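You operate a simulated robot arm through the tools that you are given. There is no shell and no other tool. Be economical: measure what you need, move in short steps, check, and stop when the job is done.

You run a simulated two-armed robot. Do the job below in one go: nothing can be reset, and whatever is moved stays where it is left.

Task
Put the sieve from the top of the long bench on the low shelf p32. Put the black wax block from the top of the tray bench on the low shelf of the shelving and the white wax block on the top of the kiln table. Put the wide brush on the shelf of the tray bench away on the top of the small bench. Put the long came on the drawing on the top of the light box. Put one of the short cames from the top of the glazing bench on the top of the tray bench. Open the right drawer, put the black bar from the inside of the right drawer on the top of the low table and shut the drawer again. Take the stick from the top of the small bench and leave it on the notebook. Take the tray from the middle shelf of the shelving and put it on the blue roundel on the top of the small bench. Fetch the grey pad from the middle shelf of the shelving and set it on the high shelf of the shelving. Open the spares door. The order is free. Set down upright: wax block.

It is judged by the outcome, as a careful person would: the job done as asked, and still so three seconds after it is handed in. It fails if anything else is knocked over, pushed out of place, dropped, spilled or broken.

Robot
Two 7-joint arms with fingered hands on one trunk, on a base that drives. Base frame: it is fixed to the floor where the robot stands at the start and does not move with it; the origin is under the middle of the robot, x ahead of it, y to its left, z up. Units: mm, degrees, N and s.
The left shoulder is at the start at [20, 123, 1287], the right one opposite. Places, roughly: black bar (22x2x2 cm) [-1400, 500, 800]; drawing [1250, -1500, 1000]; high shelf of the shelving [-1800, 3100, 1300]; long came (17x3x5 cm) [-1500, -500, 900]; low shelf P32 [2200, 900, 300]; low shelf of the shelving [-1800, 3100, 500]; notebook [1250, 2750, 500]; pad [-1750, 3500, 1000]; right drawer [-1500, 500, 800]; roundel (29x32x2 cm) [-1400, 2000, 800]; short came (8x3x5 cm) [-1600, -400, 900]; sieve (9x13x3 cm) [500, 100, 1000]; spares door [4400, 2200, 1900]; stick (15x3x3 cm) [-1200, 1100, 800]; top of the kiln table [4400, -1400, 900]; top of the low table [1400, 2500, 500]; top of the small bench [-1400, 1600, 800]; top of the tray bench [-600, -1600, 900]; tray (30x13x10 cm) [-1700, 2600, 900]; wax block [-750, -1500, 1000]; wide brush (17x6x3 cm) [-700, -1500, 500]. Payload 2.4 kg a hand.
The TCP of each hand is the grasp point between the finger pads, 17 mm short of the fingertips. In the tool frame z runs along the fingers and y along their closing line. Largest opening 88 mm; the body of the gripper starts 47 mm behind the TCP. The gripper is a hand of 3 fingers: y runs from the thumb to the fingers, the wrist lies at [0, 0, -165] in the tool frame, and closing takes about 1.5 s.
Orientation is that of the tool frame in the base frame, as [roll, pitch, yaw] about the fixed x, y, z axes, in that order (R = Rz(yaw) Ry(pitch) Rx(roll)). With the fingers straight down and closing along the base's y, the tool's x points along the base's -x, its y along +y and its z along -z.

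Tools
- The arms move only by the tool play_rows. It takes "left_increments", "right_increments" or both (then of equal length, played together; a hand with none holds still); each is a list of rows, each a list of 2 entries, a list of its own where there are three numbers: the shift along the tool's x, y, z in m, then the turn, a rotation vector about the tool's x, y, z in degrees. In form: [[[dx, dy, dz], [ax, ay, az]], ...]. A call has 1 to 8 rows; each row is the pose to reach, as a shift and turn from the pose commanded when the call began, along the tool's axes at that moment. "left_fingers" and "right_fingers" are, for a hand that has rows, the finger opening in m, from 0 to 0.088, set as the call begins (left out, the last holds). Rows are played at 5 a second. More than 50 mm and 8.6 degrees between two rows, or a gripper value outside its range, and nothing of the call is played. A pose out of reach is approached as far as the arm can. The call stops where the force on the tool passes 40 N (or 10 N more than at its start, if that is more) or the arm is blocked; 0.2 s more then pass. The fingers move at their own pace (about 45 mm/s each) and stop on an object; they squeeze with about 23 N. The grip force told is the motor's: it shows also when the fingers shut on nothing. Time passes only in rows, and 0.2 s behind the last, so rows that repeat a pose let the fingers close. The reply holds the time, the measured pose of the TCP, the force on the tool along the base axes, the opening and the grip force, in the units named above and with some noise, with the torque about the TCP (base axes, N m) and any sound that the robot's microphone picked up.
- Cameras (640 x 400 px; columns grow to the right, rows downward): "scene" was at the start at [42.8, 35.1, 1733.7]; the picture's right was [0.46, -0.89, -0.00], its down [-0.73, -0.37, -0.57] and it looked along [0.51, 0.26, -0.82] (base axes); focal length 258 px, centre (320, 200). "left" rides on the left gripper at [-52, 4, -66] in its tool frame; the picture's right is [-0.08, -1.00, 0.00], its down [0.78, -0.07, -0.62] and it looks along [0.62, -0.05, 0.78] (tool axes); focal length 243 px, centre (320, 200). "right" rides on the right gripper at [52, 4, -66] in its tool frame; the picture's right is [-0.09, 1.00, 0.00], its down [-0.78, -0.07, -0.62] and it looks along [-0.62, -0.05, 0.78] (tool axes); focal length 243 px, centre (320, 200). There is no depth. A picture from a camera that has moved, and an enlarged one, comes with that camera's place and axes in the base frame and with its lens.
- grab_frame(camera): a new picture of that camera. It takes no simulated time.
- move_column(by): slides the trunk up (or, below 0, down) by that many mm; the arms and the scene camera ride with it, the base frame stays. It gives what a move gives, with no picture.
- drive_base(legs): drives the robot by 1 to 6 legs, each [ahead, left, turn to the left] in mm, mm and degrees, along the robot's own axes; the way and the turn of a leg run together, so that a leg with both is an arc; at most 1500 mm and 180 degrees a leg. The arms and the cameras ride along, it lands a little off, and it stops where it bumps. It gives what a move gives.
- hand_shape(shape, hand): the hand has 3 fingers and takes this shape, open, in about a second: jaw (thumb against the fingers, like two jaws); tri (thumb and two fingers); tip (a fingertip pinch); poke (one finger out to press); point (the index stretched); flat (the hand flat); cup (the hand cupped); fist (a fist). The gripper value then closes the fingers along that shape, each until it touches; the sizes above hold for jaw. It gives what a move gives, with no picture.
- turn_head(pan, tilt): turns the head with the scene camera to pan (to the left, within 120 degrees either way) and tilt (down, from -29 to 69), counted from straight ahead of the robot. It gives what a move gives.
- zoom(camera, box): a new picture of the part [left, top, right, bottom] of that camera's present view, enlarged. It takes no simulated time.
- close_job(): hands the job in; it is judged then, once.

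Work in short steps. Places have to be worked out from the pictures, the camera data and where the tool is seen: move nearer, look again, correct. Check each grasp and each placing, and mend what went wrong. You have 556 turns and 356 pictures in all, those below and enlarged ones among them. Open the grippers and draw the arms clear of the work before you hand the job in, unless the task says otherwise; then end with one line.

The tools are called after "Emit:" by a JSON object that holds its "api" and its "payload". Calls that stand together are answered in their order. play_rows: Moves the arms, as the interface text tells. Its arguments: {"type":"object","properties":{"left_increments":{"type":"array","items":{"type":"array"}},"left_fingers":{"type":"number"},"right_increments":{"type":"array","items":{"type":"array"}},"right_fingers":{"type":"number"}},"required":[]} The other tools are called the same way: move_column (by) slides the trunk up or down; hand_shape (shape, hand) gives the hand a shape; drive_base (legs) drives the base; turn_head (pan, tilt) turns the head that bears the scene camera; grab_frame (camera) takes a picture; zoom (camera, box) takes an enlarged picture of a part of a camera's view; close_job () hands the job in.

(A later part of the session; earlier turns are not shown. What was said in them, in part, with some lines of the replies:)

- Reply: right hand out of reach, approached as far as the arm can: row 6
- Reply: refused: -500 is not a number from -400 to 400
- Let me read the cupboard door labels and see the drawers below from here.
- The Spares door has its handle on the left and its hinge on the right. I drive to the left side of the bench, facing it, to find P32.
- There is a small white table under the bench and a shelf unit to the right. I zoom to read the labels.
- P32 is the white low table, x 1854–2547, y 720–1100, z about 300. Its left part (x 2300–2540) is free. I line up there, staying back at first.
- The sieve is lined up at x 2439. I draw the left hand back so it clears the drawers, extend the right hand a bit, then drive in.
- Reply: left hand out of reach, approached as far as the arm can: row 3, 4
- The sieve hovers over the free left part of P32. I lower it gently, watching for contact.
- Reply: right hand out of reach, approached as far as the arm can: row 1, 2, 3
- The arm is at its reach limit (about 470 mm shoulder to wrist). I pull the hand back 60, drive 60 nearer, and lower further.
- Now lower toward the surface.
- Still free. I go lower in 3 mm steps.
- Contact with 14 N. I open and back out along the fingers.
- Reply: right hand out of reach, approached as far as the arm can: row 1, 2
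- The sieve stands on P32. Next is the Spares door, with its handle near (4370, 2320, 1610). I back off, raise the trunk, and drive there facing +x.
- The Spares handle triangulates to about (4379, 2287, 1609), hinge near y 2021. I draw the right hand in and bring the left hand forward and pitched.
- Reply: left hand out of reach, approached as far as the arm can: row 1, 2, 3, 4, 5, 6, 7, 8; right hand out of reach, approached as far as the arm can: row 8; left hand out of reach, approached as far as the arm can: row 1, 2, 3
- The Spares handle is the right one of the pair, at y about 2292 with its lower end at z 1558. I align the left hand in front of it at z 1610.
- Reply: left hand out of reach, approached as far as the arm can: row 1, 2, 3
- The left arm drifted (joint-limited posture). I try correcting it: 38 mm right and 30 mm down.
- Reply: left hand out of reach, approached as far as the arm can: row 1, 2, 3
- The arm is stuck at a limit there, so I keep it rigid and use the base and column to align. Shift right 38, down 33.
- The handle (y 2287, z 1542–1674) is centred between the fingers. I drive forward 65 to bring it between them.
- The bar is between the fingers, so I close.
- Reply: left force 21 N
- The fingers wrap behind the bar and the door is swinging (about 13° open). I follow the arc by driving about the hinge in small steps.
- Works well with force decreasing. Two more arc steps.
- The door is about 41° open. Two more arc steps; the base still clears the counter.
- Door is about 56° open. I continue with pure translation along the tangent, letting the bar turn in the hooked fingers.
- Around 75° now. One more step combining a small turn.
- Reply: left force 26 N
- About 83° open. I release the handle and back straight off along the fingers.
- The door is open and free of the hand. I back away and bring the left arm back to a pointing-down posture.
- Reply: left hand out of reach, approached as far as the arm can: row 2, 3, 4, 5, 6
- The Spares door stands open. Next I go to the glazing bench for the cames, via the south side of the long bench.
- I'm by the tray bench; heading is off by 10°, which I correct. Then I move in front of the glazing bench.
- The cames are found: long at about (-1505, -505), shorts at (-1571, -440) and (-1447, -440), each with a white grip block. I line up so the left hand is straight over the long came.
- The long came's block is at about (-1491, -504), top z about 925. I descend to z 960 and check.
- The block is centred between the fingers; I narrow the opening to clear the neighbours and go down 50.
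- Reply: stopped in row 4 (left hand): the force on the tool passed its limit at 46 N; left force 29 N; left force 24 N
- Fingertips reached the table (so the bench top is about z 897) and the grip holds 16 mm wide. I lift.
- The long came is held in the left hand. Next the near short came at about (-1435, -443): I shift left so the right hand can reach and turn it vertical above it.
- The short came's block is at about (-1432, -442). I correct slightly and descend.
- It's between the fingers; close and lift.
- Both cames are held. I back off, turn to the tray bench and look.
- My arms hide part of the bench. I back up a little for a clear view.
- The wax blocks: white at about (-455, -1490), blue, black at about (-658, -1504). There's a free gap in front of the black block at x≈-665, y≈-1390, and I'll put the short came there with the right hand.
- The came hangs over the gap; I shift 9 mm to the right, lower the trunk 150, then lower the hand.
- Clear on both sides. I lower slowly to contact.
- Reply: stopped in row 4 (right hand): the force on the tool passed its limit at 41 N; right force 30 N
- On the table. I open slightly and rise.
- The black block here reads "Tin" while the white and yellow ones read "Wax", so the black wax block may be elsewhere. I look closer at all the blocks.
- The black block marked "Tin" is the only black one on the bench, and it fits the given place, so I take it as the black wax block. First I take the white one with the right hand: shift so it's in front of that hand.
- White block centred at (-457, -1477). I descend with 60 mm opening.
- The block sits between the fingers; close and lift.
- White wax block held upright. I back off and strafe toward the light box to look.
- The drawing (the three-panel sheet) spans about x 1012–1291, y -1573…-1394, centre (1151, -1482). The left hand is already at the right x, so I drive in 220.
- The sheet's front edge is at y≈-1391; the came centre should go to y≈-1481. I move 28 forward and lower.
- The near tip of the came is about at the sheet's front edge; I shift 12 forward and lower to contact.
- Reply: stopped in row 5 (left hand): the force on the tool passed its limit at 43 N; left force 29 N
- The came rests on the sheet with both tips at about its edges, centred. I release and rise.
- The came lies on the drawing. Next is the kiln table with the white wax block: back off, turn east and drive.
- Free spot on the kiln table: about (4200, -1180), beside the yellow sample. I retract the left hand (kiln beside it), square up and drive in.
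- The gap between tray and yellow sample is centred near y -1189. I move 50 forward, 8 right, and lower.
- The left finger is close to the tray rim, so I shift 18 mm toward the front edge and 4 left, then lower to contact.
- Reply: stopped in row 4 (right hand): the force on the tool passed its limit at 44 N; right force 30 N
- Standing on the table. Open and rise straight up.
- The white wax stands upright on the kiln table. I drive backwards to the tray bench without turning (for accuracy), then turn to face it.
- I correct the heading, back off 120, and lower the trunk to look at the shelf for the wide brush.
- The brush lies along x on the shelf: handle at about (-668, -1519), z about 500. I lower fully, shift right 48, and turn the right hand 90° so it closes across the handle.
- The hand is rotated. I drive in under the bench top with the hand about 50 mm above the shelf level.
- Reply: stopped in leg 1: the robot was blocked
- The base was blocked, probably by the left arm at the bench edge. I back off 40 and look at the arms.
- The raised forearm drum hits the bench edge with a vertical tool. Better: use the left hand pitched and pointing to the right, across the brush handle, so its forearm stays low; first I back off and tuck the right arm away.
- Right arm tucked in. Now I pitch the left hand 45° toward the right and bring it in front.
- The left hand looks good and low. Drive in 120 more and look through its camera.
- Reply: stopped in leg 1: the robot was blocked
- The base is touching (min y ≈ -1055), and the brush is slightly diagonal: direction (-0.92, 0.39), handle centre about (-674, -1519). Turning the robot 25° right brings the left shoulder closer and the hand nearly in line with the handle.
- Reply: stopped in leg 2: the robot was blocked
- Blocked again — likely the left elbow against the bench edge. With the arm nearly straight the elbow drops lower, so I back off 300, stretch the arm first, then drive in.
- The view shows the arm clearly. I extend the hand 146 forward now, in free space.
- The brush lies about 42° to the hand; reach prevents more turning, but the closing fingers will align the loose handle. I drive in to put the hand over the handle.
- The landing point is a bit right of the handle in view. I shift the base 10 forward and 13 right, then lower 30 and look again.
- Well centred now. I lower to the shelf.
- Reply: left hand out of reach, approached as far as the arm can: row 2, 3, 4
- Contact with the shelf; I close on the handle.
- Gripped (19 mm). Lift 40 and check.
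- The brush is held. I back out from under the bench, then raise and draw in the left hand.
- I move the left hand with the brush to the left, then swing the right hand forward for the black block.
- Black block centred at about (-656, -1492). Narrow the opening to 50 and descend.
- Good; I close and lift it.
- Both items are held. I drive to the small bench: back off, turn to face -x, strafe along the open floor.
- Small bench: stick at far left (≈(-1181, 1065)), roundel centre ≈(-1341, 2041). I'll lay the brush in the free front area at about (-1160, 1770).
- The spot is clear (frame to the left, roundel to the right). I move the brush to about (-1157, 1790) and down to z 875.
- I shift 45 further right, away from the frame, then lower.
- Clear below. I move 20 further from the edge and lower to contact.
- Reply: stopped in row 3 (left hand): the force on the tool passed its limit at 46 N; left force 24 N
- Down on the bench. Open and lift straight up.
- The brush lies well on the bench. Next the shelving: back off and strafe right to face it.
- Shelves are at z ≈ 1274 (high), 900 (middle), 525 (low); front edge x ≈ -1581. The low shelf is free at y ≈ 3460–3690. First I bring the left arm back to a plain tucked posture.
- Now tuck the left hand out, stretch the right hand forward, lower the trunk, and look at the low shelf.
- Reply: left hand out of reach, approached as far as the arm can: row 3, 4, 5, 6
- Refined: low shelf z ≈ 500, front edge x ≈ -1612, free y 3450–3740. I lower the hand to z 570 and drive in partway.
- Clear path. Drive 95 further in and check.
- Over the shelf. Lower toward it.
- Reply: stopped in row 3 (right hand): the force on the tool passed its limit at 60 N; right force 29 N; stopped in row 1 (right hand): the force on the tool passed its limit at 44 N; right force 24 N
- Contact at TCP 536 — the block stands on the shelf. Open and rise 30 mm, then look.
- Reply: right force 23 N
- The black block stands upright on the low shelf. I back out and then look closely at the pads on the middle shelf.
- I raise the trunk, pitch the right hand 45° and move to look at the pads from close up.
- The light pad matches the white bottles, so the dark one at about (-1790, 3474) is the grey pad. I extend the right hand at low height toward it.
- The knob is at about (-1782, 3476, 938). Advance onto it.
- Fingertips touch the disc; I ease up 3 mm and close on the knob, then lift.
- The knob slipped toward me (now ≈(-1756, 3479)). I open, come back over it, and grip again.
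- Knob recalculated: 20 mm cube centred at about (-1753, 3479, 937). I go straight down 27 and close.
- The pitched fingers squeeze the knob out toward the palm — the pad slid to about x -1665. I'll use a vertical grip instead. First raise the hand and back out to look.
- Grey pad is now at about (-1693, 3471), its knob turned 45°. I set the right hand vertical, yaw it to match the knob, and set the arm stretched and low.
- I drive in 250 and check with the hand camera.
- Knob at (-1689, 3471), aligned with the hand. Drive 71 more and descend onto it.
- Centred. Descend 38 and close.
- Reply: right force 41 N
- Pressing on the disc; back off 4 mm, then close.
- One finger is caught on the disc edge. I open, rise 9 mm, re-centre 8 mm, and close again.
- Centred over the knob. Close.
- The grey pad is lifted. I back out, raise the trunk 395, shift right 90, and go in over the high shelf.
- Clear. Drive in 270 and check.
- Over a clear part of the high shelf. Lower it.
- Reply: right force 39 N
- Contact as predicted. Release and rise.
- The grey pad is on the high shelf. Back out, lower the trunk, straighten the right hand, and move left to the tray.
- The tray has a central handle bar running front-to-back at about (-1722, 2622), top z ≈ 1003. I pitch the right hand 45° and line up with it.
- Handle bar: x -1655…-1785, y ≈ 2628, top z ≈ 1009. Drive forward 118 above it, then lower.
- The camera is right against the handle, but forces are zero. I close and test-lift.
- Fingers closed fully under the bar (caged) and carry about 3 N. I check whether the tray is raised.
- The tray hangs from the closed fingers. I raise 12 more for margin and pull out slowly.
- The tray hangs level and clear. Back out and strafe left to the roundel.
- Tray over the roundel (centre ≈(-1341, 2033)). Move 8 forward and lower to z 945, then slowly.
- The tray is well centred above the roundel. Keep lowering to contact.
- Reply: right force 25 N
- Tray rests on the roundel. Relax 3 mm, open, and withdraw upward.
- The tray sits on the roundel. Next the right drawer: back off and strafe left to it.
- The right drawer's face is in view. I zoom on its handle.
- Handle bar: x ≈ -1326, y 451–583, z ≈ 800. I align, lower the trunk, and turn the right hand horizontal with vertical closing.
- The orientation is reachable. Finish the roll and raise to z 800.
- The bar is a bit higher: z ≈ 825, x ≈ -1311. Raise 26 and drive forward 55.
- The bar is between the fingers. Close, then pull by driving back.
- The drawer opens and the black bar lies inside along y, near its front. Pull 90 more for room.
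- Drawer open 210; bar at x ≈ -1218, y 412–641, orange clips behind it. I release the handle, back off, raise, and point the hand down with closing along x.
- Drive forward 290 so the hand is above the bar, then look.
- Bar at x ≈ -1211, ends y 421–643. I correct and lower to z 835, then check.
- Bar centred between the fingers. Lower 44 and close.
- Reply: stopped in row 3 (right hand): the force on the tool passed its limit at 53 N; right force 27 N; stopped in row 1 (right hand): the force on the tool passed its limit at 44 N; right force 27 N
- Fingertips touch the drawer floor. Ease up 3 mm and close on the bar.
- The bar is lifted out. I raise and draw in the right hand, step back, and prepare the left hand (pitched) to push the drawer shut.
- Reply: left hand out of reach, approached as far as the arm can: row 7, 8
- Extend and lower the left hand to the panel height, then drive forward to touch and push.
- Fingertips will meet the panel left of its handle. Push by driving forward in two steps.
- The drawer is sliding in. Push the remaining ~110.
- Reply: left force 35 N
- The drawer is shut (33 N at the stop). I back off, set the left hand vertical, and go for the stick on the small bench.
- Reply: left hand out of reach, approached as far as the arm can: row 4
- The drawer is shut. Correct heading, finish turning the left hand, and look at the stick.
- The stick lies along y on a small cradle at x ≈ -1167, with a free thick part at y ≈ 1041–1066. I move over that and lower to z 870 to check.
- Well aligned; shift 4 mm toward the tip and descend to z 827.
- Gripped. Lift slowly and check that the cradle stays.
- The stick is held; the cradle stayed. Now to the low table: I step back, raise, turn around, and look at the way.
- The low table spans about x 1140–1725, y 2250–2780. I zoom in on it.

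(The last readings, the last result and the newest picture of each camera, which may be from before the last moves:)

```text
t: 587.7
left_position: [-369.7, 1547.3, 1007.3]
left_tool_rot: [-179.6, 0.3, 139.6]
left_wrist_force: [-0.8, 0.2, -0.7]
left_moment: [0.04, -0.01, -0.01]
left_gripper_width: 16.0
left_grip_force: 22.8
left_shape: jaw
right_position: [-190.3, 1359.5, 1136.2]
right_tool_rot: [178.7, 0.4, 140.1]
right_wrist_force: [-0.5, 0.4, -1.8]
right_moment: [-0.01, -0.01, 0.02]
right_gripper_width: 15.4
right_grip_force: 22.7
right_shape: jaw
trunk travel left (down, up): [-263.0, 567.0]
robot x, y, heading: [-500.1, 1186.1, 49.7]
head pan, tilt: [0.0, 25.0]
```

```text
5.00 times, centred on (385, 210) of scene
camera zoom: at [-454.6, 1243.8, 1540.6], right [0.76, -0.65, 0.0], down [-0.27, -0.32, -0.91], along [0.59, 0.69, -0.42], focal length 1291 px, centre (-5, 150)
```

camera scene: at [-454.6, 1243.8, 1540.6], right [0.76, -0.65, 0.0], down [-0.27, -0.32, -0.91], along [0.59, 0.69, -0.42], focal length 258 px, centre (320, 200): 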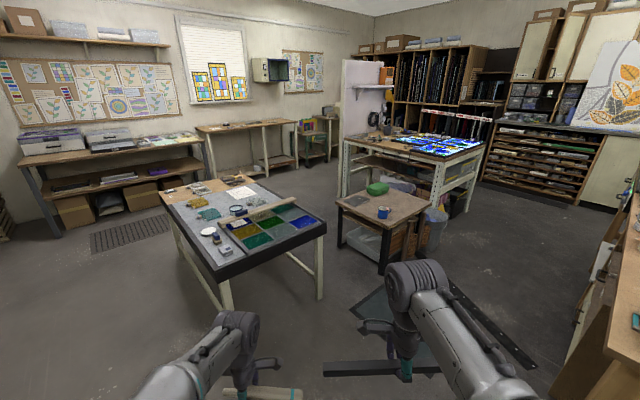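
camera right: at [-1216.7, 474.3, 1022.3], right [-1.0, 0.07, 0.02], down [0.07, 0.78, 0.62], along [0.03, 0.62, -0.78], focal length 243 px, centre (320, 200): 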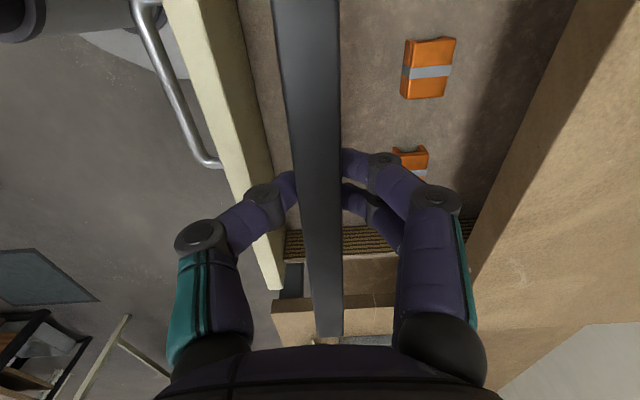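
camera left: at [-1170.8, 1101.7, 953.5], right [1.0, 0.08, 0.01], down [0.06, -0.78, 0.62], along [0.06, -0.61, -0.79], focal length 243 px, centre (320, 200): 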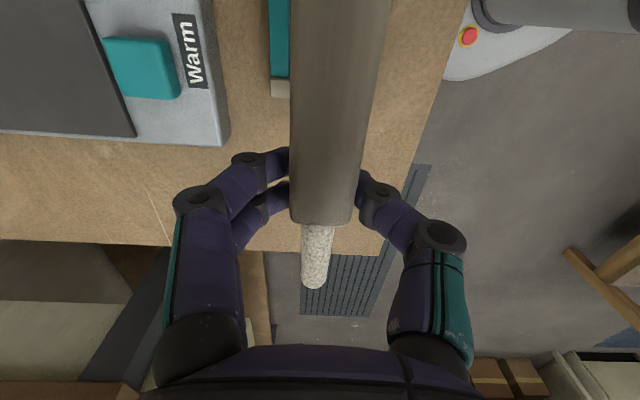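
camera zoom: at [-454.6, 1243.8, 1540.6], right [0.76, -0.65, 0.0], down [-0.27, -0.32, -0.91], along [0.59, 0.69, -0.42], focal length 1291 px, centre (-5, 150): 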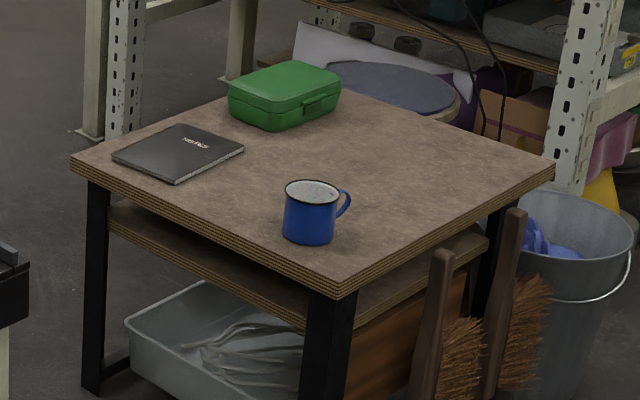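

The notebook is at about (1316, 2760) near the table's north edge; brooms stand along the south edge, so I'll approach from the north, going around the black glass table's west and north sides.

Emit:
{"api": "drive_base", "payload": {"legs": [[0, 0, 40.4], [0, 250, 0], [1500, 0, 0], [1350, 0, 0], [0, 0, -90]]}}

Emit:
{"api": "grab_frame", "payload": {"camera": "scene"}}

```text
t: 608.8
left_position: [-372.4, 4244.3, 1006.6]
left_tool_rot: [-179.6, 0.2, 91.2]
left_wrist_force: [-0.1, 0.0, -0.3]
left_moment: [0.02, -0.01, -0.02]
left_gripper_width: 16.0
left_grip_force: 23.5
left_shape: jaw
right_position: [-394.6, 3984.7, 1135.1]
right_tool_rot: [178.8, 0.5, 91.8]
right_wrist_force: [-0.9, 0.2, -2.4]
right_moment: [-0.03, -0.03, 0.01]
right_gripper_width: 15.2
right_grip_force: 22.8
right_shape: jaw
trunk travel left (down, up): [-263.0, 567.0]
robot x, y, heading: [-729.4, 4100.6, 1.5]
head pan, tilt: [0.0, 25.0]
```

```text
145 pictures are left
camera scene: at [-658.4, 4103.8, 1540.7], right [0.03, -1.0, 0.0], down [-0.42, -0.01, -0.91], along [0.91, 0.02, -0.42], focal length 258 px, centre (320, 200)
```

scene: 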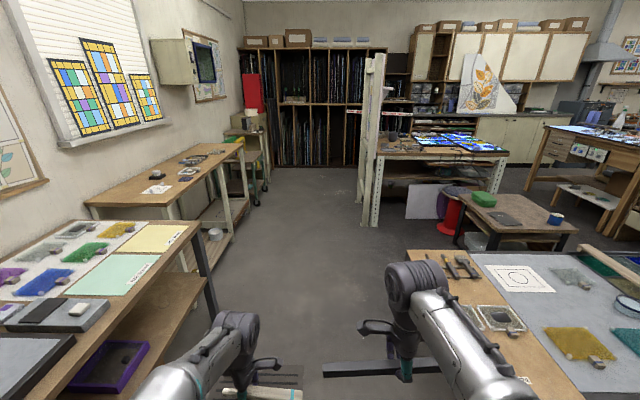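

Triangulating gives the low table at z ≈ 530, x 1035–1675, y 2185–2780, notebook centre ≈(1205, 2662). I drive east along the corridor, then turn to face south.

Emit:
{"api": "drive_base", "payload": {"legs": [[0, 80, -1.5], [1500, 0, 0], [520, 0, 0], [0, 0, -90]]}}

Emit:
{"api": "turn_head", "payload": {"pan": 0, "tilt": 35}}

Emit:
{"api": "grab_frame", "payload": {"camera": "scene"}}

```text
t: 623.3
left_position: [1425.5, 3811.1, 1005.6]
left_tool_rot: [-179.7, 0.3, -1.1]
left_wrist_force: [0.3, 0.8, -0.7]
left_moment: [-0.03, -0.05, -0.01]
left_gripper_width: 15.5
left_grip_force: 22.9
left_shape: jaw
right_position: [1168.6, 3842.3, 1135.9]
right_tool_rot: [178.8, 0.3, -0.6]
right_wrist_force: [-1.1, 0.3, -2.0]
right_moment: [0.0, 0.04, 0.01]
right_gripper_width: 14.8
right_grip_force: 23.5
right_shape: jaw
trunk travel left (down, up): [-263.0, 567.0]
robot x, y, heading: [1298.9, 4175.8, -90.8]
head pan, tilt: [0.0, 25.0]
```

```text
t: 624.1
left_position: [1424.6, 3809.9, 1007.9]
left_tool_rot: [-179.7, 0.3, -1.2]
left_wrist_force: [-0.1, 0.9, -1.9]
left_moment: [-0.01, -0.06, 0.01]
left_gripper_width: 15.8
left_grip_force: 22.5
left_shape: jaw
right_position: [1168.0, 3841.8, 1135.5]
right_tool_rot: [178.7, 0.4, -0.7]
right_wrist_force: [-0.6, 0.3, -1.7]
right_moment: [-0.01, 0.04, -0.01]
right_gripper_width: 14.8
right_grip_force: 23.0
right_shape: jaw
trunk travel left (down, up): [-263.0, 567.0]
robot x, y, heading: [1297.3, 4170.8, -91.1]
head pan, tilt: [0.0, 35.0]
```

```text
144 pictures are left
camera scene: at [1294.3, 4105.6, 1524.9], right [-1.0, 0.02, 0.0], down [0.01, 0.57, -0.82], along [-0.01, -0.82, -0.57], focal length 258 px, centre (320, 200)
```

scene: 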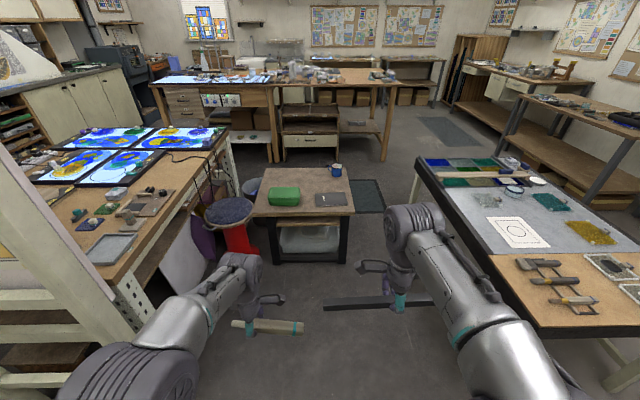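

The way is clear between stool and black table. I square up, lower the trunk and drive to the table for the stick (left hand).

Emit:
{"api": "drive_base", "payload": {"legs": [[0, 0, 1], [0, -182, 0], [900, 0, 0]]}}

Emit:
{"api": "move_column", "payload": {"by": -263}}

Emit:
{"api": "turn_head", "payload": {"pan": 5, "tilt": 45}}

Emit:
{"api": "grab_frame", "payload": {"camera": "scene"}}

Emit:
{"api": "grab_frame", "payload": {"camera": "left"}}

```text
t: 630.2
left_position: [1268.7, 2921.1, 1005.9]
left_tool_rot: [-179.7, 0.3, 1.0]
left_wrist_force: [-0.3, 0.9, -0.7]
left_moment: [0.0, -0.02, -0.04]
left_gripper_width: 16.0
left_grip_force: 23.0
left_shape: jaw
right_position: [1012.0, 2943.8, 1135.0]
right_tool_rot: [178.9, 0.3, 1.5]
right_wrist_force: [0.6, 0.1, -2.1]
right_moment: [-0.02, 0.0, 0.02]
right_gripper_width: 14.9
right_grip_force: 23.2
right_shape: jaw
trunk travel left (down, up): [-263.0, 567.0]
robot x, y, heading: [1126.5, 3278.7, -88.7]
head pan, tilt: [0.0, 35.0]
```

```text
t: 632.9
left_position: [1269.1, 2922.3, 744.5]
left_tool_rot: [-179.8, 0.3, 1.0]
left_wrist_force: [0.3, 0.6, -1.3]
left_moment: [-0.01, -0.01, 0.03]
left_gripper_width: 15.8
left_grip_force: 22.6
left_shape: jaw
right_position: [1012.1, 2944.1, 873.1]
right_tool_rot: [178.8, 0.4, 1.5]
right_wrist_force: [0.6, -0.3, -2.0]
right_moment: [0.01, 0.02, 0.0]
right_gripper_width: 14.8
right_grip_force: 23.2
right_shape: jaw
trunk travel left (down, up): [0.0, 830.0]
robot x, y, heading: [1125.8, 3277.8, -88.6]
head pan, tilt: [0.0, 35.0]
```

```text
t: 633.6
left_position: [1269.8, 2922.5, 742.9]
left_tool_rot: [-179.7, 0.3, 1.0]
left_wrist_force: [0.5, 0.3, -0.4]
left_moment: [-0.03, -0.06, -0.01]
left_gripper_width: 15.8
left_grip_force: 22.4
left_shape: jaw
right_position: [1011.6, 2943.8, 873.3]
right_tool_rot: [178.9, 0.4, 1.5]
right_wrist_force: [0.0, 0.2, -0.8]
right_moment: [-0.01, 0.02, 0.04]
right_gripper_width: 14.9
right_grip_force: 22.7
right_shape: jaw
trunk travel left (down, up): [0.0, 830.0]
robot x, y, heading: [1127.1, 3278.0, -88.9]
head pan, tilt: [5.0, 45.0]
```

```text
143 pictures are left
camera scene: at [1134.0, 3219.5, 1247.1], right [-0.99, -0.11, 0.0], down [-0.08, 0.7, -0.71], along [0.08, -0.7, -0.71], focal length 258 px, centre (320, 200)
```

scene: 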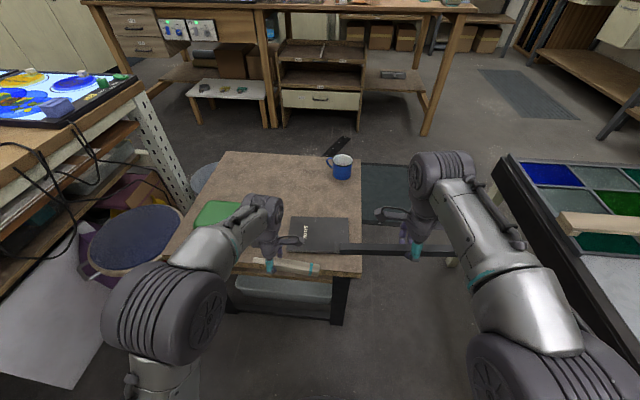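

```text
142 pictures are left
camera left: at [1218.4, 2916.2, 810.8], right [-0.1, 0.99, 0.01], down [0.78, 0.08, 0.62], along [0.61, 0.07, -0.79], focal length 243 px, centre (320, 200)
```

left: 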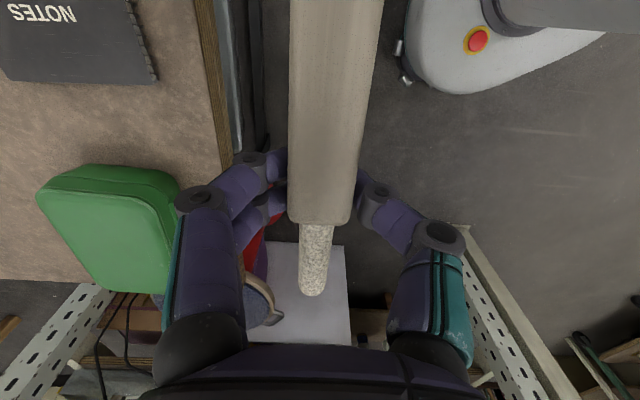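

Notebook: x 1101–1297, y 2603–2753. I align (stick centre over it) and drive to the table edge.

Emit:
{"api": "drive_base", "payload": {"legs": [[0, 0, -1.2], [0, -31, 0], [168, 0, 0]]}}

Emit:
{"api": "play_rows", "payload": {"left_increments": [[[0, 0.022, 0.03], [0, 0, 0]], [[0, 0.045, 0.065], [0, 0, 0]], [[0, 0.065, 0.1], [0, 0, 0]], [[0, 0.07, 0.13], [0, 0, 0]]]}}

Emit:
{"api": "grab_frame", "payload": {"camera": "left"}}

Emit:
{"api": "grab_frame", "payload": {"camera": "scene"}}

```text
t: 635.9
left_position: [1229.6, 2748.7, 742.7]
left_tool_rot: [-179.7, 0.3, -0.2]
left_wrist_force: [0.4, 0.2, -1.5]
left_moment: [-0.01, 0.0, -0.01]
left_gripper_width: 15.8
left_grip_force: 23.1
left_shape: jaw
right_position: [970.9, 2776.6, 871.4]
right_tool_rot: [178.8, 0.4, 0.5]
right_wrist_force: [0.2, -0.3, -2.1]
right_moment: [0.0, -0.01, -0.02]
right_gripper_width: 15.0
right_grip_force: 23.2
right_shape: jaw
trunk travel left (down, up): [0.0, 830.0]
robot x, y, heading: [1094.7, 3106.5, -89.8]
head pan, tilt: [5.0, 45.0]
```

```text
t: 636.9
left_position: [1230.3, 2679.3, 616.2]
left_tool_rot: [-179.7, 0.3, 0.0]
left_wrist_force: [0.4, -0.6, -0.5]
left_moment: [-0.02, -0.02, 0.01]
left_gripper_width: 15.7
left_grip_force: 22.7
left_shape: jaw
right_position: [971.1, 2775.9, 871.5]
right_tool_rot: [178.8, 0.4, 0.4]
right_wrist_force: [-0.5, -0.5, -2.0]
right_moment: [-0.01, 0.0, -0.04]
right_gripper_width: 14.9
right_grip_force: 23.3
right_shape: jaw
trunk travel left (down, up): [0.0, 830.0]
robot x, y, heading: [1096.1, 3110.2, -89.8]
head pan, tilt: [5.0, 45.0]
```

```text
141 pictures are left
camera left: at [1179.2, 2674.6, 682.9], right [-0.08, 1.0, 0.01], down [0.78, 0.06, 0.62], along [0.61, 0.06, -0.79], focal length 243 px, centre (320, 200)
```

left: 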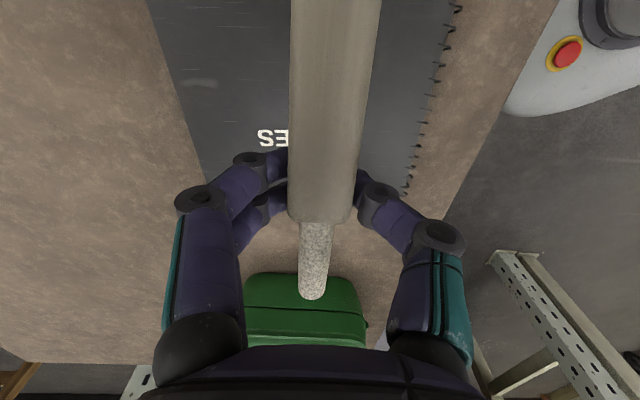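

```text
140 pictures are left
camera scene: at [1100.7, 3048.9, 1247.1], right [-1.0, -0.09, 0.0], down [-0.06, 0.7, -0.71], along [0.06, -0.7, -0.71], focal length 258 px, centre (320, 200)
```

scene: 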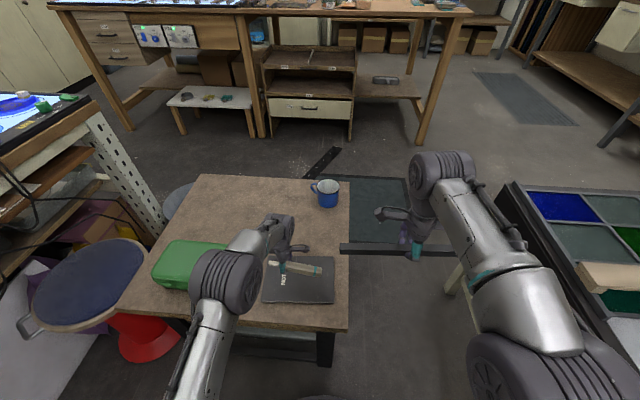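

The stick is above the notebook. Lower to contact.

Emit:
{"api": "play_rows", "payload": {"left_increments": [[[0, 0, 0.015], [0, 0, 0]], [[0, 0, 0.03], [0, 0, 0]], [[0, 0, 0.04], [0, 0, 0]]]}}

Emit:
{"api": "play_rows", "payload": {"left_increments": [[[0, 0, 0.004], [0, 0, 0]], [[0, 0, 0.008], [0, 0, 0]], [[0, 0, 0.012], [0, 0, 0]], [[0, 0, 0.016], [0, 0, 0]]]}}

Emit:
{"api": "grab_frame", "payload": {"camera": "left"}}

```text
t: 637.7
left_position: [1230.0, 2680.5, 575.3]
left_tool_rot: [-179.7, 0.3, -0.2]
left_wrist_force: [0.7, -0.2, 0.0]
left_moment: [-0.01, -0.05, 0.02]
left_gripper_width: 15.8
left_grip_force: 22.9
left_shape: jaw
right_position: [972.3, 2776.6, 872.7]
right_tool_rot: [178.8, 0.5, 0.5]
right_wrist_force: [0.8, 0.5, -2.3]
right_moment: [0.05, 0.01, 0.01]
right_gripper_width: 15.0
right_grip_force: 23.1
right_shape: jaw
trunk travel left (down, up): [0.0, 830.0]
robot x, y, heading: [1095.8, 3108.1, -89.6]
head pan, tilt: [5.0, 45.0]
```

```text
t: 638.7
left_position: [1229.3, 2681.6, 558.7]
left_tool_rot: [-179.7, 0.3, 0.0]
left_wrist_force: [0.5, -0.5, 0.3]
left_moment: [-0.03, 0.04, 0.0]
left_gripper_width: 16.0
left_grip_force: 23.1
left_shape: jaw
right_position: [973.3, 2776.5, 872.5]
right_tool_rot: [178.6, 0.4, 0.5]
right_wrist_force: [0.0, 0.5, -2.2]
right_moment: [-0.01, 0.02, 0.02]
right_gripper_width: 14.7
right_grip_force: 22.9
right_shape: jaw
trunk travel left (down, up): [0.0, 830.0]
robot x, y, heading: [1095.3, 3108.9, -89.8]
head pan, tilt: [5.0, 45.0]
```

```text
139 pictures are left
camera left: at [1178.4, 2675.4, 625.2], right [-0.08, 1.0, 0.01], down [0.78, 0.06, 0.62], along [0.61, 0.06, -0.79], focal length 243 px, centre (320, 200)
```

left: 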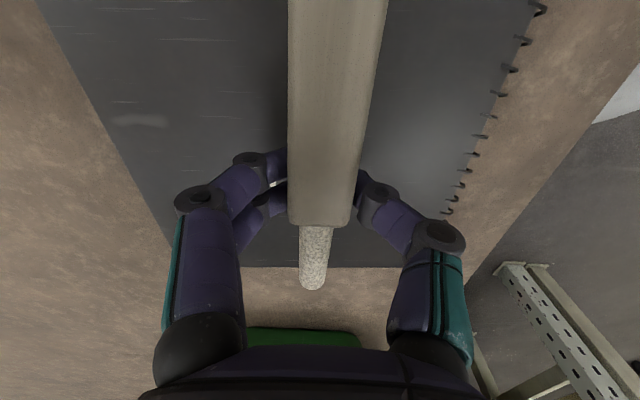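

Shift 14 mm west to keep the tip on the notebook, then lower to contact.

Emit:
{"api": "play_rows", "payload": {"left_increments": [[[-0.007, 0, 0], [0, 0, 0]], [[-0.014, 0, 0.003], [0, 0, 0]], [[-0.014, 0, 0.006], [0, 0, 0]], [[-0.014, 0, 0.009], [0, 0, 0]], [[-0.014, 0, 0.012], [0, 0, 0]], [[-0.014, 0, 0.015], [0, 0, 0]], [[-0.014, 0, 0.018], [0, 0, 0]]]}}

Emit:
{"api": "grab_frame", "payload": {"camera": "left"}}

```text
t: 640.0
left_position: [1215.1, 2679.2, 550.2]
left_tool_rot: [179.6, 0.3, -0.1]
left_wrist_force: [0.1, 6.1, 21.8]
left_moment: [0.36, -0.03, 0.01]
left_gripper_width: 19.5
left_grip_force: 22.6
left_shape: jaw
right_position: [971.7, 2777.4, 872.8]
right_tool_rot: [178.6, 0.5, 0.5]
right_wrist_force: [0.0, -0.2, -1.2]
right_moment: [-0.01, -0.01, -0.02]
right_gripper_width: 14.8
right_grip_force: 22.8
right_shape: jaw
trunk travel left (down, up): [0.0, 830.0]
robot x, y, heading: [1092.2, 3105.7, -89.8]
head pan, tilt: [5.0, 45.0]
stopped in row 6 (left hand): the force on the tool passed its limit at 45 N (the readings are from after the stop); the commanded pose is now the measured one
```

```text
138 pictures are left
camera left: at [1164.8, 2674.6, 616.7], right [-0.08, 1.0, -0.01], down [0.78, 0.07, 0.62], along [0.61, 0.05, -0.79], focal length 243 px, centre (320, 200)
```

left: 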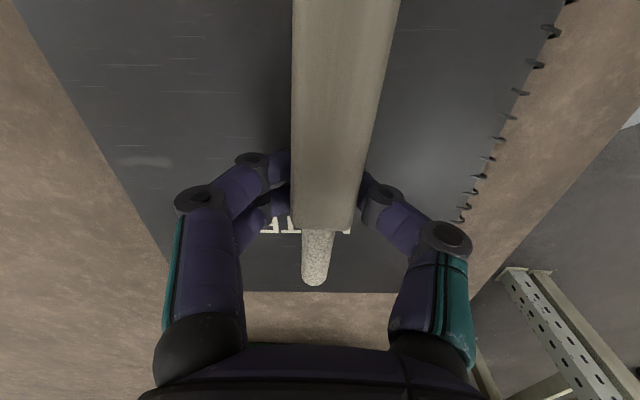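

Resting on the notebook. Open and lift away.

Emit:
{"api": "play_rows", "payload": {"left_increments": [[[0, 0, -0.002], [0, 0, 0]], [[0, 0, -0.002], [0, 0, 0]], [[0, 0, -0.002], [0, 0, 0]], [[0, 0, -0.002], [0, 0, 0]], [[0, 0, -0.002], [0, 0, 0]]], "left_fingers": 0.045}}

Emit:
{"api": "play_rows", "payload": {"left_increments": [[[0, 0, -0.025], [0, 0, 0]], [[0, 0, -0.06], [0, 0, 0]], [[0, 0, -0.1], [0, 0, 0]], [[0, -0.02, -0.14], [0, 0, 0]], [[0, -0.06, -0.17], [0, 0, 0]]]}}

Emit:
{"api": "grab_frame", "payload": {"camera": "left"}}

```text
t: 641.2
left_position: [1216.2, 2678.2, 550.1]
left_tool_rot: [179.8, 0.3, -0.1]
left_wrist_force: [-1.1, 0.0, 12.6]
left_moment: [-0.08, 0.0, -0.01]
left_gripper_width: 36.3
left_grip_force: 0.1
left_shape: jaw
right_position: [972.7, 2775.6, 872.6]
right_tool_rot: [178.7, 0.4, 0.5]
right_wrist_force: [-0.5, 0.3, -1.7]
right_moment: [-0.03, 0.05, -0.01]
right_gripper_width: 15.0
right_grip_force: 23.1
right_shape: jaw
trunk travel left (down, up): [0.0, 830.0]
robot x, y, heading: [1094.8, 3110.8, -89.9]
head pan, tilt: [5.0, 45.0]
```

```text
t: 642.4
left_position: [1216.7, 2740.1, 719.4]
left_tool_rot: [179.9, 0.3, -0.1]
left_wrist_force: [0.9, 0.1, 0.1]
left_moment: [0.0, -0.01, 0.03]
left_gripper_width: 44.3
left_grip_force: 0.0
left_shape: jaw
right_position: [972.7, 2775.4, 871.9]
right_tool_rot: [178.7, 0.4, 0.4]
right_wrist_force: [0.4, -0.3, -2.3]
right_moment: [0.0, 0.03, 0.03]
right_gripper_width: 15.3
right_grip_force: 23.0
right_shape: jaw
trunk travel left (down, up): [0.0, 830.0]
robot x, y, heading: [1093.0, 3107.3, -89.9]
head pan, tilt: [5.0, 45.0]
```

```text
137 pictures are left
camera left: at [1166.2, 2735.2, 786.2], right [-0.08, 1.0, 0.0], down [0.78, 0.07, 0.62], along [0.61, 0.05, -0.79], focal length 243 px, centre (320, 200)
```

left: 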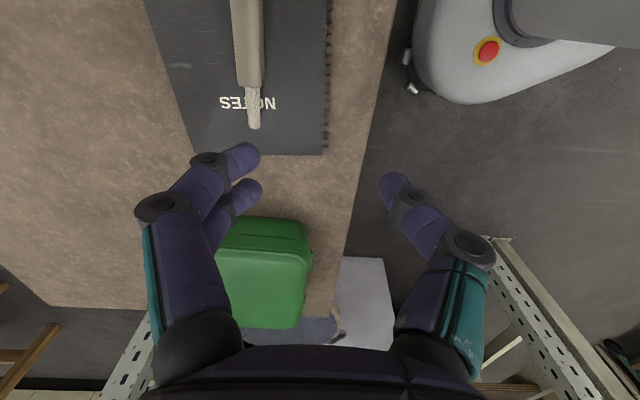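

The stick lies on the notebook. For the bar I use the free strip along the table's north edge (y ≈ 2753–2837): strafe left 224 and look.

Emit:
{"api": "drive_base", "payload": {"legs": [[0, 224, 0]]}}

Emit:
{"api": "play_rows", "payload": {"right_increments": [[[0, -0.005, 0.04], [0, 0, 0]], [[0, -0.01, 0.08], [0, 0, 0]], [[0, -0.015, 0.12], [0, 0, 0]], [[0, -0.019, 0.16], [0, 0, 0]], [[0, -0.019, 0.2], [0, 0, 0]]]}}

Emit:
{"api": "grab_frame", "payload": {"camera": "right"}}

Emit:
{"api": "grab_frame", "payload": {"camera": "scene"}}

```text
t: 644.1
left_position: [1447.4, 2740.5, 717.1]
left_tool_rot: [179.9, 0.3, 0.4]
left_wrist_force: [-0.3, -0.2, -0.4]
left_moment: [-0.02, 0.02, -0.01]
left_gripper_width: 44.5
left_grip_force: 0.0
left_shape: jaw
right_position: [1202.1, 2775.3, 872.5]
right_tool_rot: [178.8, 0.4, 0.7]
right_wrist_force: [0.0, -0.1, -2.2]
right_moment: [0.01, 0.04, -0.01]
right_gripper_width: 14.9
right_grip_force: 23.5
right_shape: jaw
trunk travel left (down, up): [0.0, 830.0]
robot x, y, heading: [1323.7, 3111.7, -89.3]
head pan, tilt: [5.0, 45.0]
```

```text
t: 645.3
left_position: [1447.1, 2741.5, 719.8]
left_tool_rot: [179.8, 0.3, 0.2]
left_wrist_force: [0.1, 0.3, -0.2]
left_moment: [0.0, -0.02, 0.01]
left_gripper_width: 44.5
left_grip_force: 0.1
left_shape: jaw
right_position: [1200.8, 2792.1, 669.2]
right_tool_rot: [178.7, 0.4, 0.8]
right_wrist_force: [0.8, 0.3, -1.7]
right_moment: [0.02, 0.0, -0.01]
right_gripper_width: 14.7
right_grip_force: 23.4
right_shape: jaw
trunk travel left (down, up): [0.0, 830.0]
robot x, y, heading: [1322.2, 3112.3, -89.5]
head pan, tilt: [5.0, 45.0]
```

```text
136 pictures are left
camera right: at [1253.8, 2790.0, 734.7], right [-0.07, -1.0, 0.02], down [-0.78, 0.07, 0.62], along [-0.62, 0.03, -0.78], focal length 243 px, centre (320, 200)
```

right: 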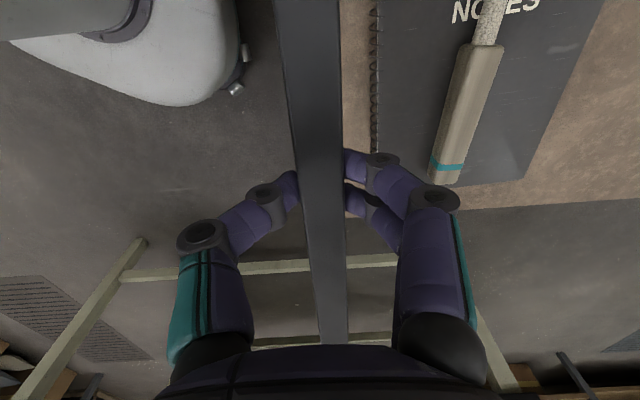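

```text
135 pictures are left
camera scene: at [1328.7, 3050.2, 1247.1], right [-1.0, -0.09, 0.0], down [-0.07, 0.7, -0.71], along [0.07, -0.7, -0.71], focal length 258 px, centre (320, 200)
```

scene: 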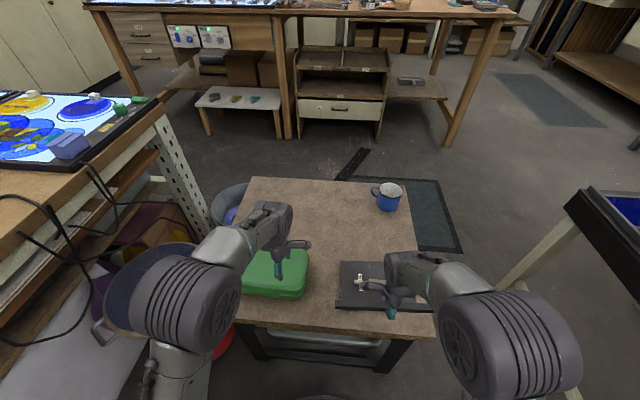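

The strip between notebook (y 2749) and table edge (y ≈ 2799) is about 50 mm, enough for the 20 mm bar at y ≈ 2773. I shift 19 forward, lower to z 590, and check.

Emit:
{"api": "play_rows", "payload": {"right_increments": [[[0, 0.01, 0.025], [0, 0, 0]], [[0, 0.019, 0.05], [0, 0, 0]], [[0, 0.019, 0.079], [0, 0, 0]]]}}

Emit:
{"api": "grab_frame", "payload": {"camera": "right"}}

Emit:
{"api": "zoom", "payload": {"camera": "scene", "box": [230, 230, 470, 380]}}

Emit:
{"api": "grab_frame", "payload": {"camera": "left"}}

```text
t: 646.1
left_position: [1447.2, 2741.1, 718.8]
left_tool_rot: [179.8, 0.3, 0.3]
left_wrist_force: [-0.3, 0.2, -0.3]
left_moment: [-0.01, -0.01, -0.01]
left_gripper_width: 44.5
left_grip_force: 0.0
left_shape: jaw
right_position: [1201.0, 2770.6, 591.1]
right_tool_rot: [178.7, 0.3, 0.8]
right_wrist_force: [0.0, 1.0, -2.6]
right_moment: [-0.01, 0.0, 0.0]
right_gripper_width: 14.9
right_grip_force: 23.2
right_shape: jaw
trunk travel left (down, up): [0.0, 830.0]
robot x, y, heading: [1325.3, 3113.3, -89.4]
head pan, tilt: [5.0, 45.0]
```

```text
134 pictures are left
camera right: at [1254.0, 2769.1, 657.3], right [-0.07, -1.0, 0.02], down [-0.78, 0.07, 0.62], along [-0.62, 0.03, -0.78], focal length 243 px, centre (320, 200)
```

right: 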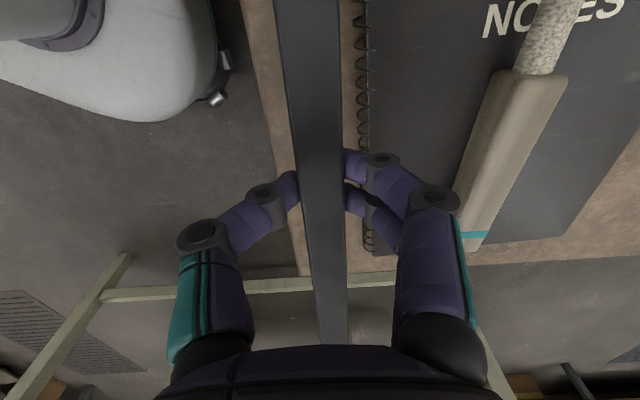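

```text
2.67 times, centred on (350, 305) of scene
camera zoom: at [1328.7, 3050.1, 1247.1], right [-1.0, -0.09, 0.0], down [-0.07, 0.7, -0.71], along [0.07, -0.7, -0.71], focal length 689 px, centre (240, -80)
```

zoom: 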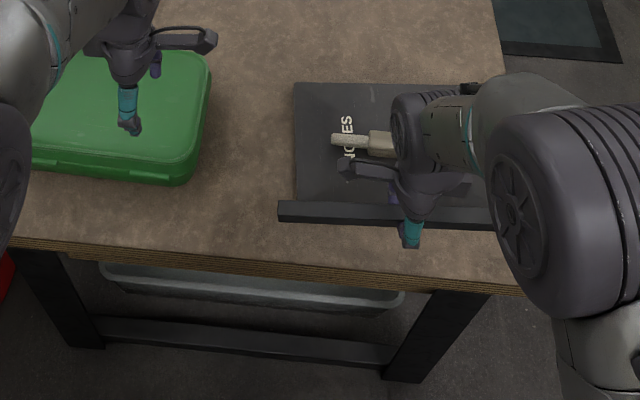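

```text
132 pictures are left
camera left: at [1396.0, 2736.3, 785.8], right [-0.09, 1.0, 0.0], down [0.78, 0.07, 0.62], along [0.61, 0.05, -0.79], focal length 243 px, centre (320, 200)
```

left: 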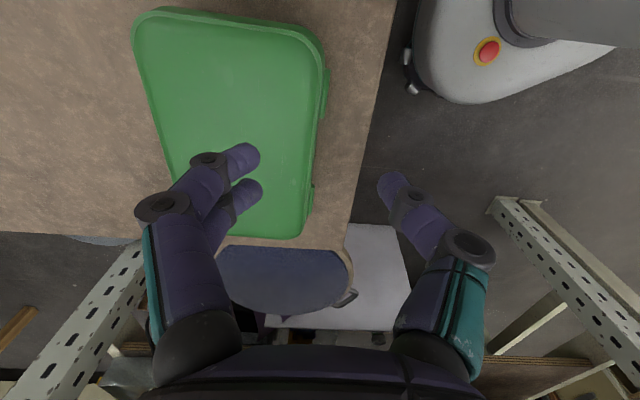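

Strip y 2750–2798, bar centred at 2771. Shift 3 and lower to contact.

Emit:
{"api": "play_rows", "payload": {"right_increments": [[[0, -0.003, 0.012], [0, 0, 0]], [[0, -0.003, 0.024], [0, 0, 0]], [[0, -0.003, 0.034], [0, 0, 0]]]}}

Emit:
{"api": "play_rows", "payload": {"right_increments": [[[0, 0, 0.003], [0, 0, 0]], [[0, 0, 0.006], [0, 0, 0]], [[0, 0, 0.009], [0, 0, 0]], [[0, 0, 0.012], [0, 0, 0]], [[0, 0, 0.015], [0, 0, 0]], [[0, 0, 0.018], [0, 0, 0]]]}}

Emit:
{"api": "grab_frame", "payload": {"camera": "right"}}

```text
t: 646.9
left_position: [1447.1, 2741.3, 719.0]
left_tool_rot: [180.0, 0.3, 0.4]
left_wrist_force: [0.8, -0.6, 0.4]
left_moment: [-0.01, 0.02, -0.01]
left_gripper_width: 44.7
left_grip_force: 0.1
left_shape: jaw
right_position: [1199.5, 2773.3, 557.4]
right_tool_rot: [178.8, 0.5, 0.8]
right_wrist_force: [-0.1, 0.8, -2.6]
right_moment: [0.01, -0.01, -0.01]
right_gripper_width: 14.7
right_grip_force: 23.1
right_shape: jaw
trunk travel left (down, up): [0.0, 830.0]
robot x, y, heading: [1324.8, 3106.2, -89.5]
head pan, tilt: [5.0, 45.0]
```

```text
t: 648.3
left_position: [1447.1, 2740.3, 718.6]
left_tool_rot: [179.9, 0.3, 0.3]
left_wrist_force: [-0.4, -0.4, 0.3]
left_moment: [-0.03, -0.01, -0.02]
left_gripper_width: 44.7
left_grip_force: 0.1
left_shape: jaw
right_position: [1199.3, 2773.2, 540.7]
right_tool_rot: [178.8, 0.4, 0.8]
right_wrist_force: [0.3, -0.7, -1.6]
right_moment: [0.03, -0.03, -0.03]
right_gripper_width: 15.0
right_grip_force: 22.7
right_shape: jaw
trunk travel left (down, up): [0.0, 830.0]
robot x, y, heading: [1321.4, 3111.3, -89.6]
head pan, tilt: [5.0, 45.0]
```

```text
131 pictures are left
camera right: at [1251.8, 2770.7, 606.3], right [-0.07, -1.0, 0.02], down [-0.78, 0.07, 0.62], along [-0.62, 0.03, -0.78], focal length 243 px, centre (320, 200)
```

right: 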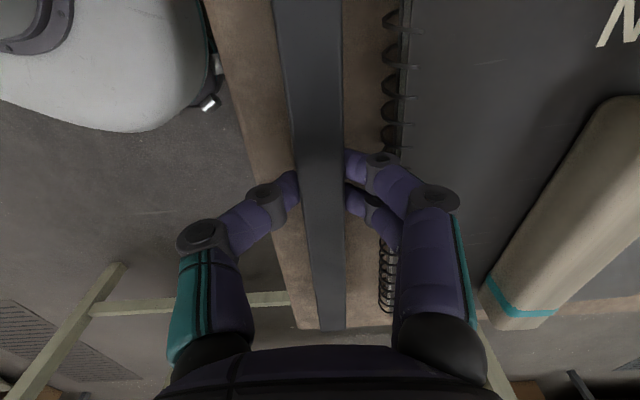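

Still above; continue down.

Emit:
{"api": "play_rows", "payload": {"right_increments": [[[0, 0, 0.003], [0, 0, 0]], [[0, 0, 0.006], [0, 0, 0]], [[0, 0, 0.009], [0, 0, 0]], [[0, 0, 0.012], [0, 0, 0]], [[0, 0, 0.015], [0, 0, 0]], [[0, 0, 0.018], [0, 0, 0]]]}}

Emit:
{"api": "grab_frame", "payload": {"camera": "right"}}

```text
t: 649.1
left_position: [1446.2, 2742.9, 719.7]
left_tool_rot: [179.7, 0.3, 0.2]
left_wrist_force: [0.5, -0.5, -0.5]
left_moment: [0.0, 0.0, -0.04]
left_gripper_width: 44.7
left_grip_force: 0.1
left_shape: jaw
right_position: [1200.3, 2773.3, 535.8]
right_tool_rot: [178.6, 0.4, 0.8]
right_wrist_force: [-0.5, 7.2, 26.9]
right_moment: [0.19, -0.03, 0.01]
right_gripper_width: 18.6
right_grip_force: 22.9
right_shape: jaw
trunk travel left (down, up): [0.0, 830.0]
robot x, y, heading: [1321.9, 3109.8, -89.5]
head pan, tilt: [5.0, 45.0]
stopped in row 4 (right hand): the force on the tool passed its limit at 43 N (the readings are from after the stop); the commanded pose is now the measured one
```

```text
130 pictures are left
camera right: at [1252.7, 2771.1, 600.5], right [-0.07, -1.0, 0.03], down [-0.78, 0.07, 0.63], along [-0.63, 0.02, -0.78], focal length 243 px, centre (320, 200)
```

right: 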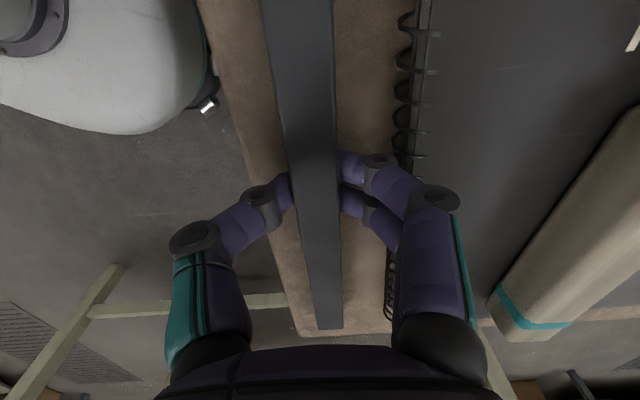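

On the table with margin on both sides. Open slightly and rise.

Emit:
{"api": "play_rows", "payload": {"right_increments": [[[0, 0, -0.002], [0, 0, 0]], [[0, 0, -0.002], [0, 0, 0]], [[0, 0, -0.002], [0, 0, 0]], [[0, 0, -0.002], [0, 0, 0]]], "right_fingers": 0.032}}

Emit:
{"api": "play_rows", "payload": {"right_increments": [[[0, 0, -0.025], [0, 0, 0]], [[0, 0, -0.06], [0, 0, 0]], [[0, 0, -0.1], [0, 0, 0]], [[0, 0, -0.14], [0, 0, 0]], [[0, 0, -0.18], [0, 0, 0]]]}}

Emit:
{"api": "grab_frame", "payload": {"camera": "right"}}

```text
t: 650.1
left_position: [1447.5, 2740.6, 718.2]
left_tool_rot: [179.9, 0.3, 0.3]
left_wrist_force: [-0.7, -0.1, -0.5]
left_moment: [-0.01, -0.03, 0.03]
left_gripper_width: 44.6
left_grip_force: 0.0
left_shape: jaw
right_position: [1200.3, 2773.1, 536.3]
right_tool_rot: [178.7, 0.5, 0.8]
right_wrist_force: [0.6, 2.5, 12.0]
right_moment: [0.02, -0.02, 0.01]
right_gripper_width: 24.7
right_grip_force: 0.1
right_shape: jaw
trunk travel left (down, up): [0.0, 830.0]
robot x, y, heading: [1321.4, 3109.2, -89.6]
head pan, tilt: [5.0, 45.0]
```

```text
t: 651.4
left_position: [1446.8, 2740.4, 718.3]
left_tool_rot: [179.9, 0.2, 0.2]
left_wrist_force: [0.2, -1.1, 0.1]
left_moment: [-0.02, -0.01, 0.02]
left_gripper_width: 44.5
left_grip_force: 0.1
left_shape: jaw
right_position: [1204.7, 2776.1, 717.5]
right_tool_rot: [178.7, 0.4, 0.8]
right_wrist_force: [-0.5, -0.7, 0.3]
right_moment: [0.01, -0.01, -0.02]
right_gripper_width: 31.7
right_grip_force: 0.0
right_shape: jaw
trunk travel left (down, up): [0.0, 830.0]
robot x, y, heading: [1323.7, 3108.5, -89.5]
head pan, tilt: [5.0, 45.0]
```

```text
129 pictures are left
camera right: at [1255.7, 2775.2, 782.8], right [-0.07, -1.0, 0.02], down [-0.78, 0.07, 0.62], along [-0.62, 0.03, -0.78], focal length 243 px, centre (320, 200)
```

right: 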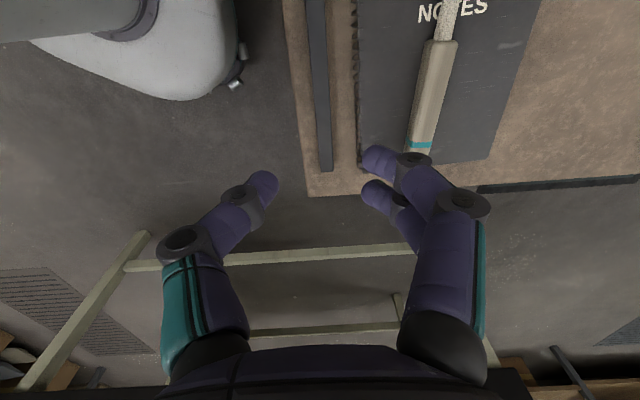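

All placements are done. I back away from the table and open both grippers.

Emit:
{"api": "drive_base", "payload": {"legs": [[-400, 0, 0]]}}

Emit:
{"api": "play_rows", "payload": {"left_increments": [[[0, 0, -0.01], [0, 0, 0]], [[0, 0, -0.01], [0, 0, 0]], [[0, 0, -0.01], [0, 0, 0]]], "right_increments": [[[0, 0, -0.01], [0, 0, 0]], [[0, 0, -0.01], [0, 0, 0]], [[0, 0, -0.01], [0, 0, 0]]], "left_fingers": 0.08, "right_fingers": 0.08}}

Emit:
{"api": "turn_head", "payload": {"pan": 0, "tilt": 35}}

Emit:
{"api": "grab_frame", "payload": {"camera": "scene"}}

Emit:
{"api": "turn_head", "payload": {"pan": -75, "tilt": 20}}

Emit:
{"api": "grab_frame", "payload": {"camera": "scene"}}

```text
t: 653.9
left_position: [1444.7, 3149.5, 718.9]
left_tool_rot: [179.9, 0.4, 0.8]
left_wrist_force: [0.0, -0.7, 0.4]
left_moment: [-0.01, 0.0, 0.0]
left_gripper_width: 44.7
left_grip_force: 0.0
left_shape: jaw
right_position: [1201.8, 3182.6, 716.5]
right_tool_rot: [178.7, 0.3, 1.3]
right_wrist_force: [0.1, 0.0, -0.3]
right_moment: [0.01, -0.01, -0.01]
right_gripper_width: 32.1
right_grip_force: 0.0
right_shape: jaw
trunk travel left (down, up): [0.0, 830.0]
robot x, y, heading: [1314.9, 3516.4, -89.2]
head pan, tilt: [5.0, 45.0]
```

```text
t: 654.7
left_position: [1445.8, 3149.2, 727.8]
left_tool_rot: [179.8, 0.2, 0.9]
left_wrist_force: [0.0, 0.7, 0.7]
left_moment: [-0.04, 0.01, 0.0]
left_gripper_width: 79.8
left_grip_force: 0.1
left_shape: jaw
right_position: [1201.4, 3183.4, 727.9]
right_tool_rot: [178.7, 0.4, 1.3]
right_wrist_force: [-0.2, 0.7, -1.1]
right_moment: [0.0, -0.01, -0.01]
right_gripper_width: 79.7
right_grip_force: 0.1
right_shape: jaw
trunk travel left (down, up): [0.0, 830.0]
robot x, y, heading: [1319.4, 3520.2, -89.2]
head pan, tilt: [5.0, 45.0]
```

```text
t: 655.4
left_position: [1447.2, 3149.3, 727.5]
left_tool_rot: [179.8, 0.3, 0.8]
left_wrist_force: [0.1, 0.5, 0.7]
left_moment: [-0.01, 0.01, -0.01]
left_gripper_width: 80.0
left_grip_force: 0.1
left_shape: jaw
right_position: [1202.2, 3182.4, 728.2]
right_tool_rot: [178.6, 0.4, 1.3]
right_wrist_force: [1.5, 0.3, -0.4]
right_moment: [-0.01, -0.03, -0.02]
right_gripper_width: 79.9
right_grip_force: 0.1
right_shape: jaw
trunk travel left (down, up): [0.0, 830.0]
robot x, y, heading: [1321.0, 3517.2, -89.3]
head pan, tilt: [0.0, 35.0]
```

```text
128 pictures are left
camera scene: at [1317.4, 3450.4, 1261.9], right [-1.0, -0.02, 0.0], down [-0.01, 0.57, -0.82], along [0.01, -0.82, -0.57], focal length 258 px, centre (320, 200)
```

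scene: 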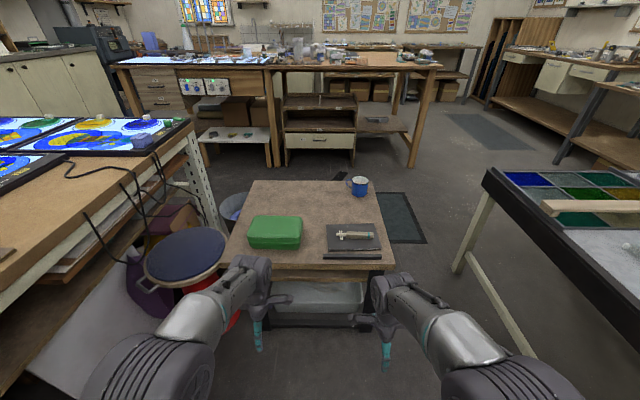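

```text
t: 656.9
left_position: [1446.8, 3148.1, 727.4]
left_tool_rot: [179.9, 0.3, 0.8]
left_wrist_force: [0.0, -0.1, 0.9]
left_moment: [-0.01, -0.01, -0.02]
left_gripper_width: 79.7
left_grip_force: 0.0
left_shape: jaw
right_position: [1202.0, 3183.7, 727.8]
right_tool_rot: [178.7, 0.5, 1.3]
right_wrist_force: [0.0, 0.2, 0.6]
right_moment: [-0.01, -0.01, 0.01]
right_gripper_width: 79.7
right_grip_force: 0.0
right_shape: jaw
trunk travel left (down, up): [0.0, 830.0]
robot x, y, heading: [1314.6, 3520.6, -89.1]
head pan, tilt: [-75.0, 20.0]
```

```text
127 pictures are left
camera scene: at [1226.4, 3512.8, 1285.8], right [-0.28, 0.96, 0.0], down [0.33, 0.09, -0.94], along [-0.9, -0.26, -0.34], focal length 258 px, centre (320, 200)
```

scene: 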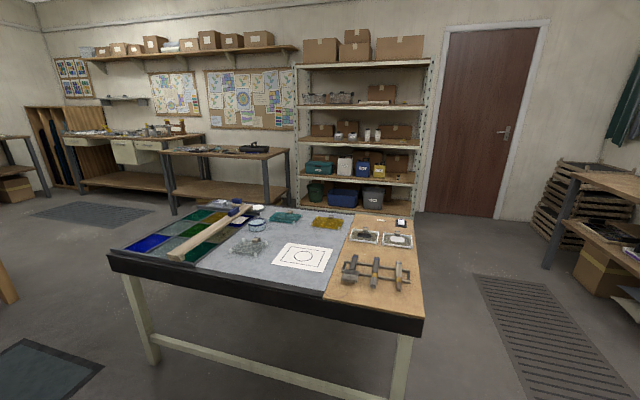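

The stick is on the notebook, the bar is on the low table, and the tray, drawer and shelving look as they should. Both grippers are open and the arms are clear of the work, so I hand in.

Emit:
{"api": "close_job", "payload": {}}

```text
The job is handed in.
```

I handed the job in with every item on the list carried out; one choice was a judgement call: the black block I put on the low shelf is labelled "Tin", but it was the only black block on the tray bench.
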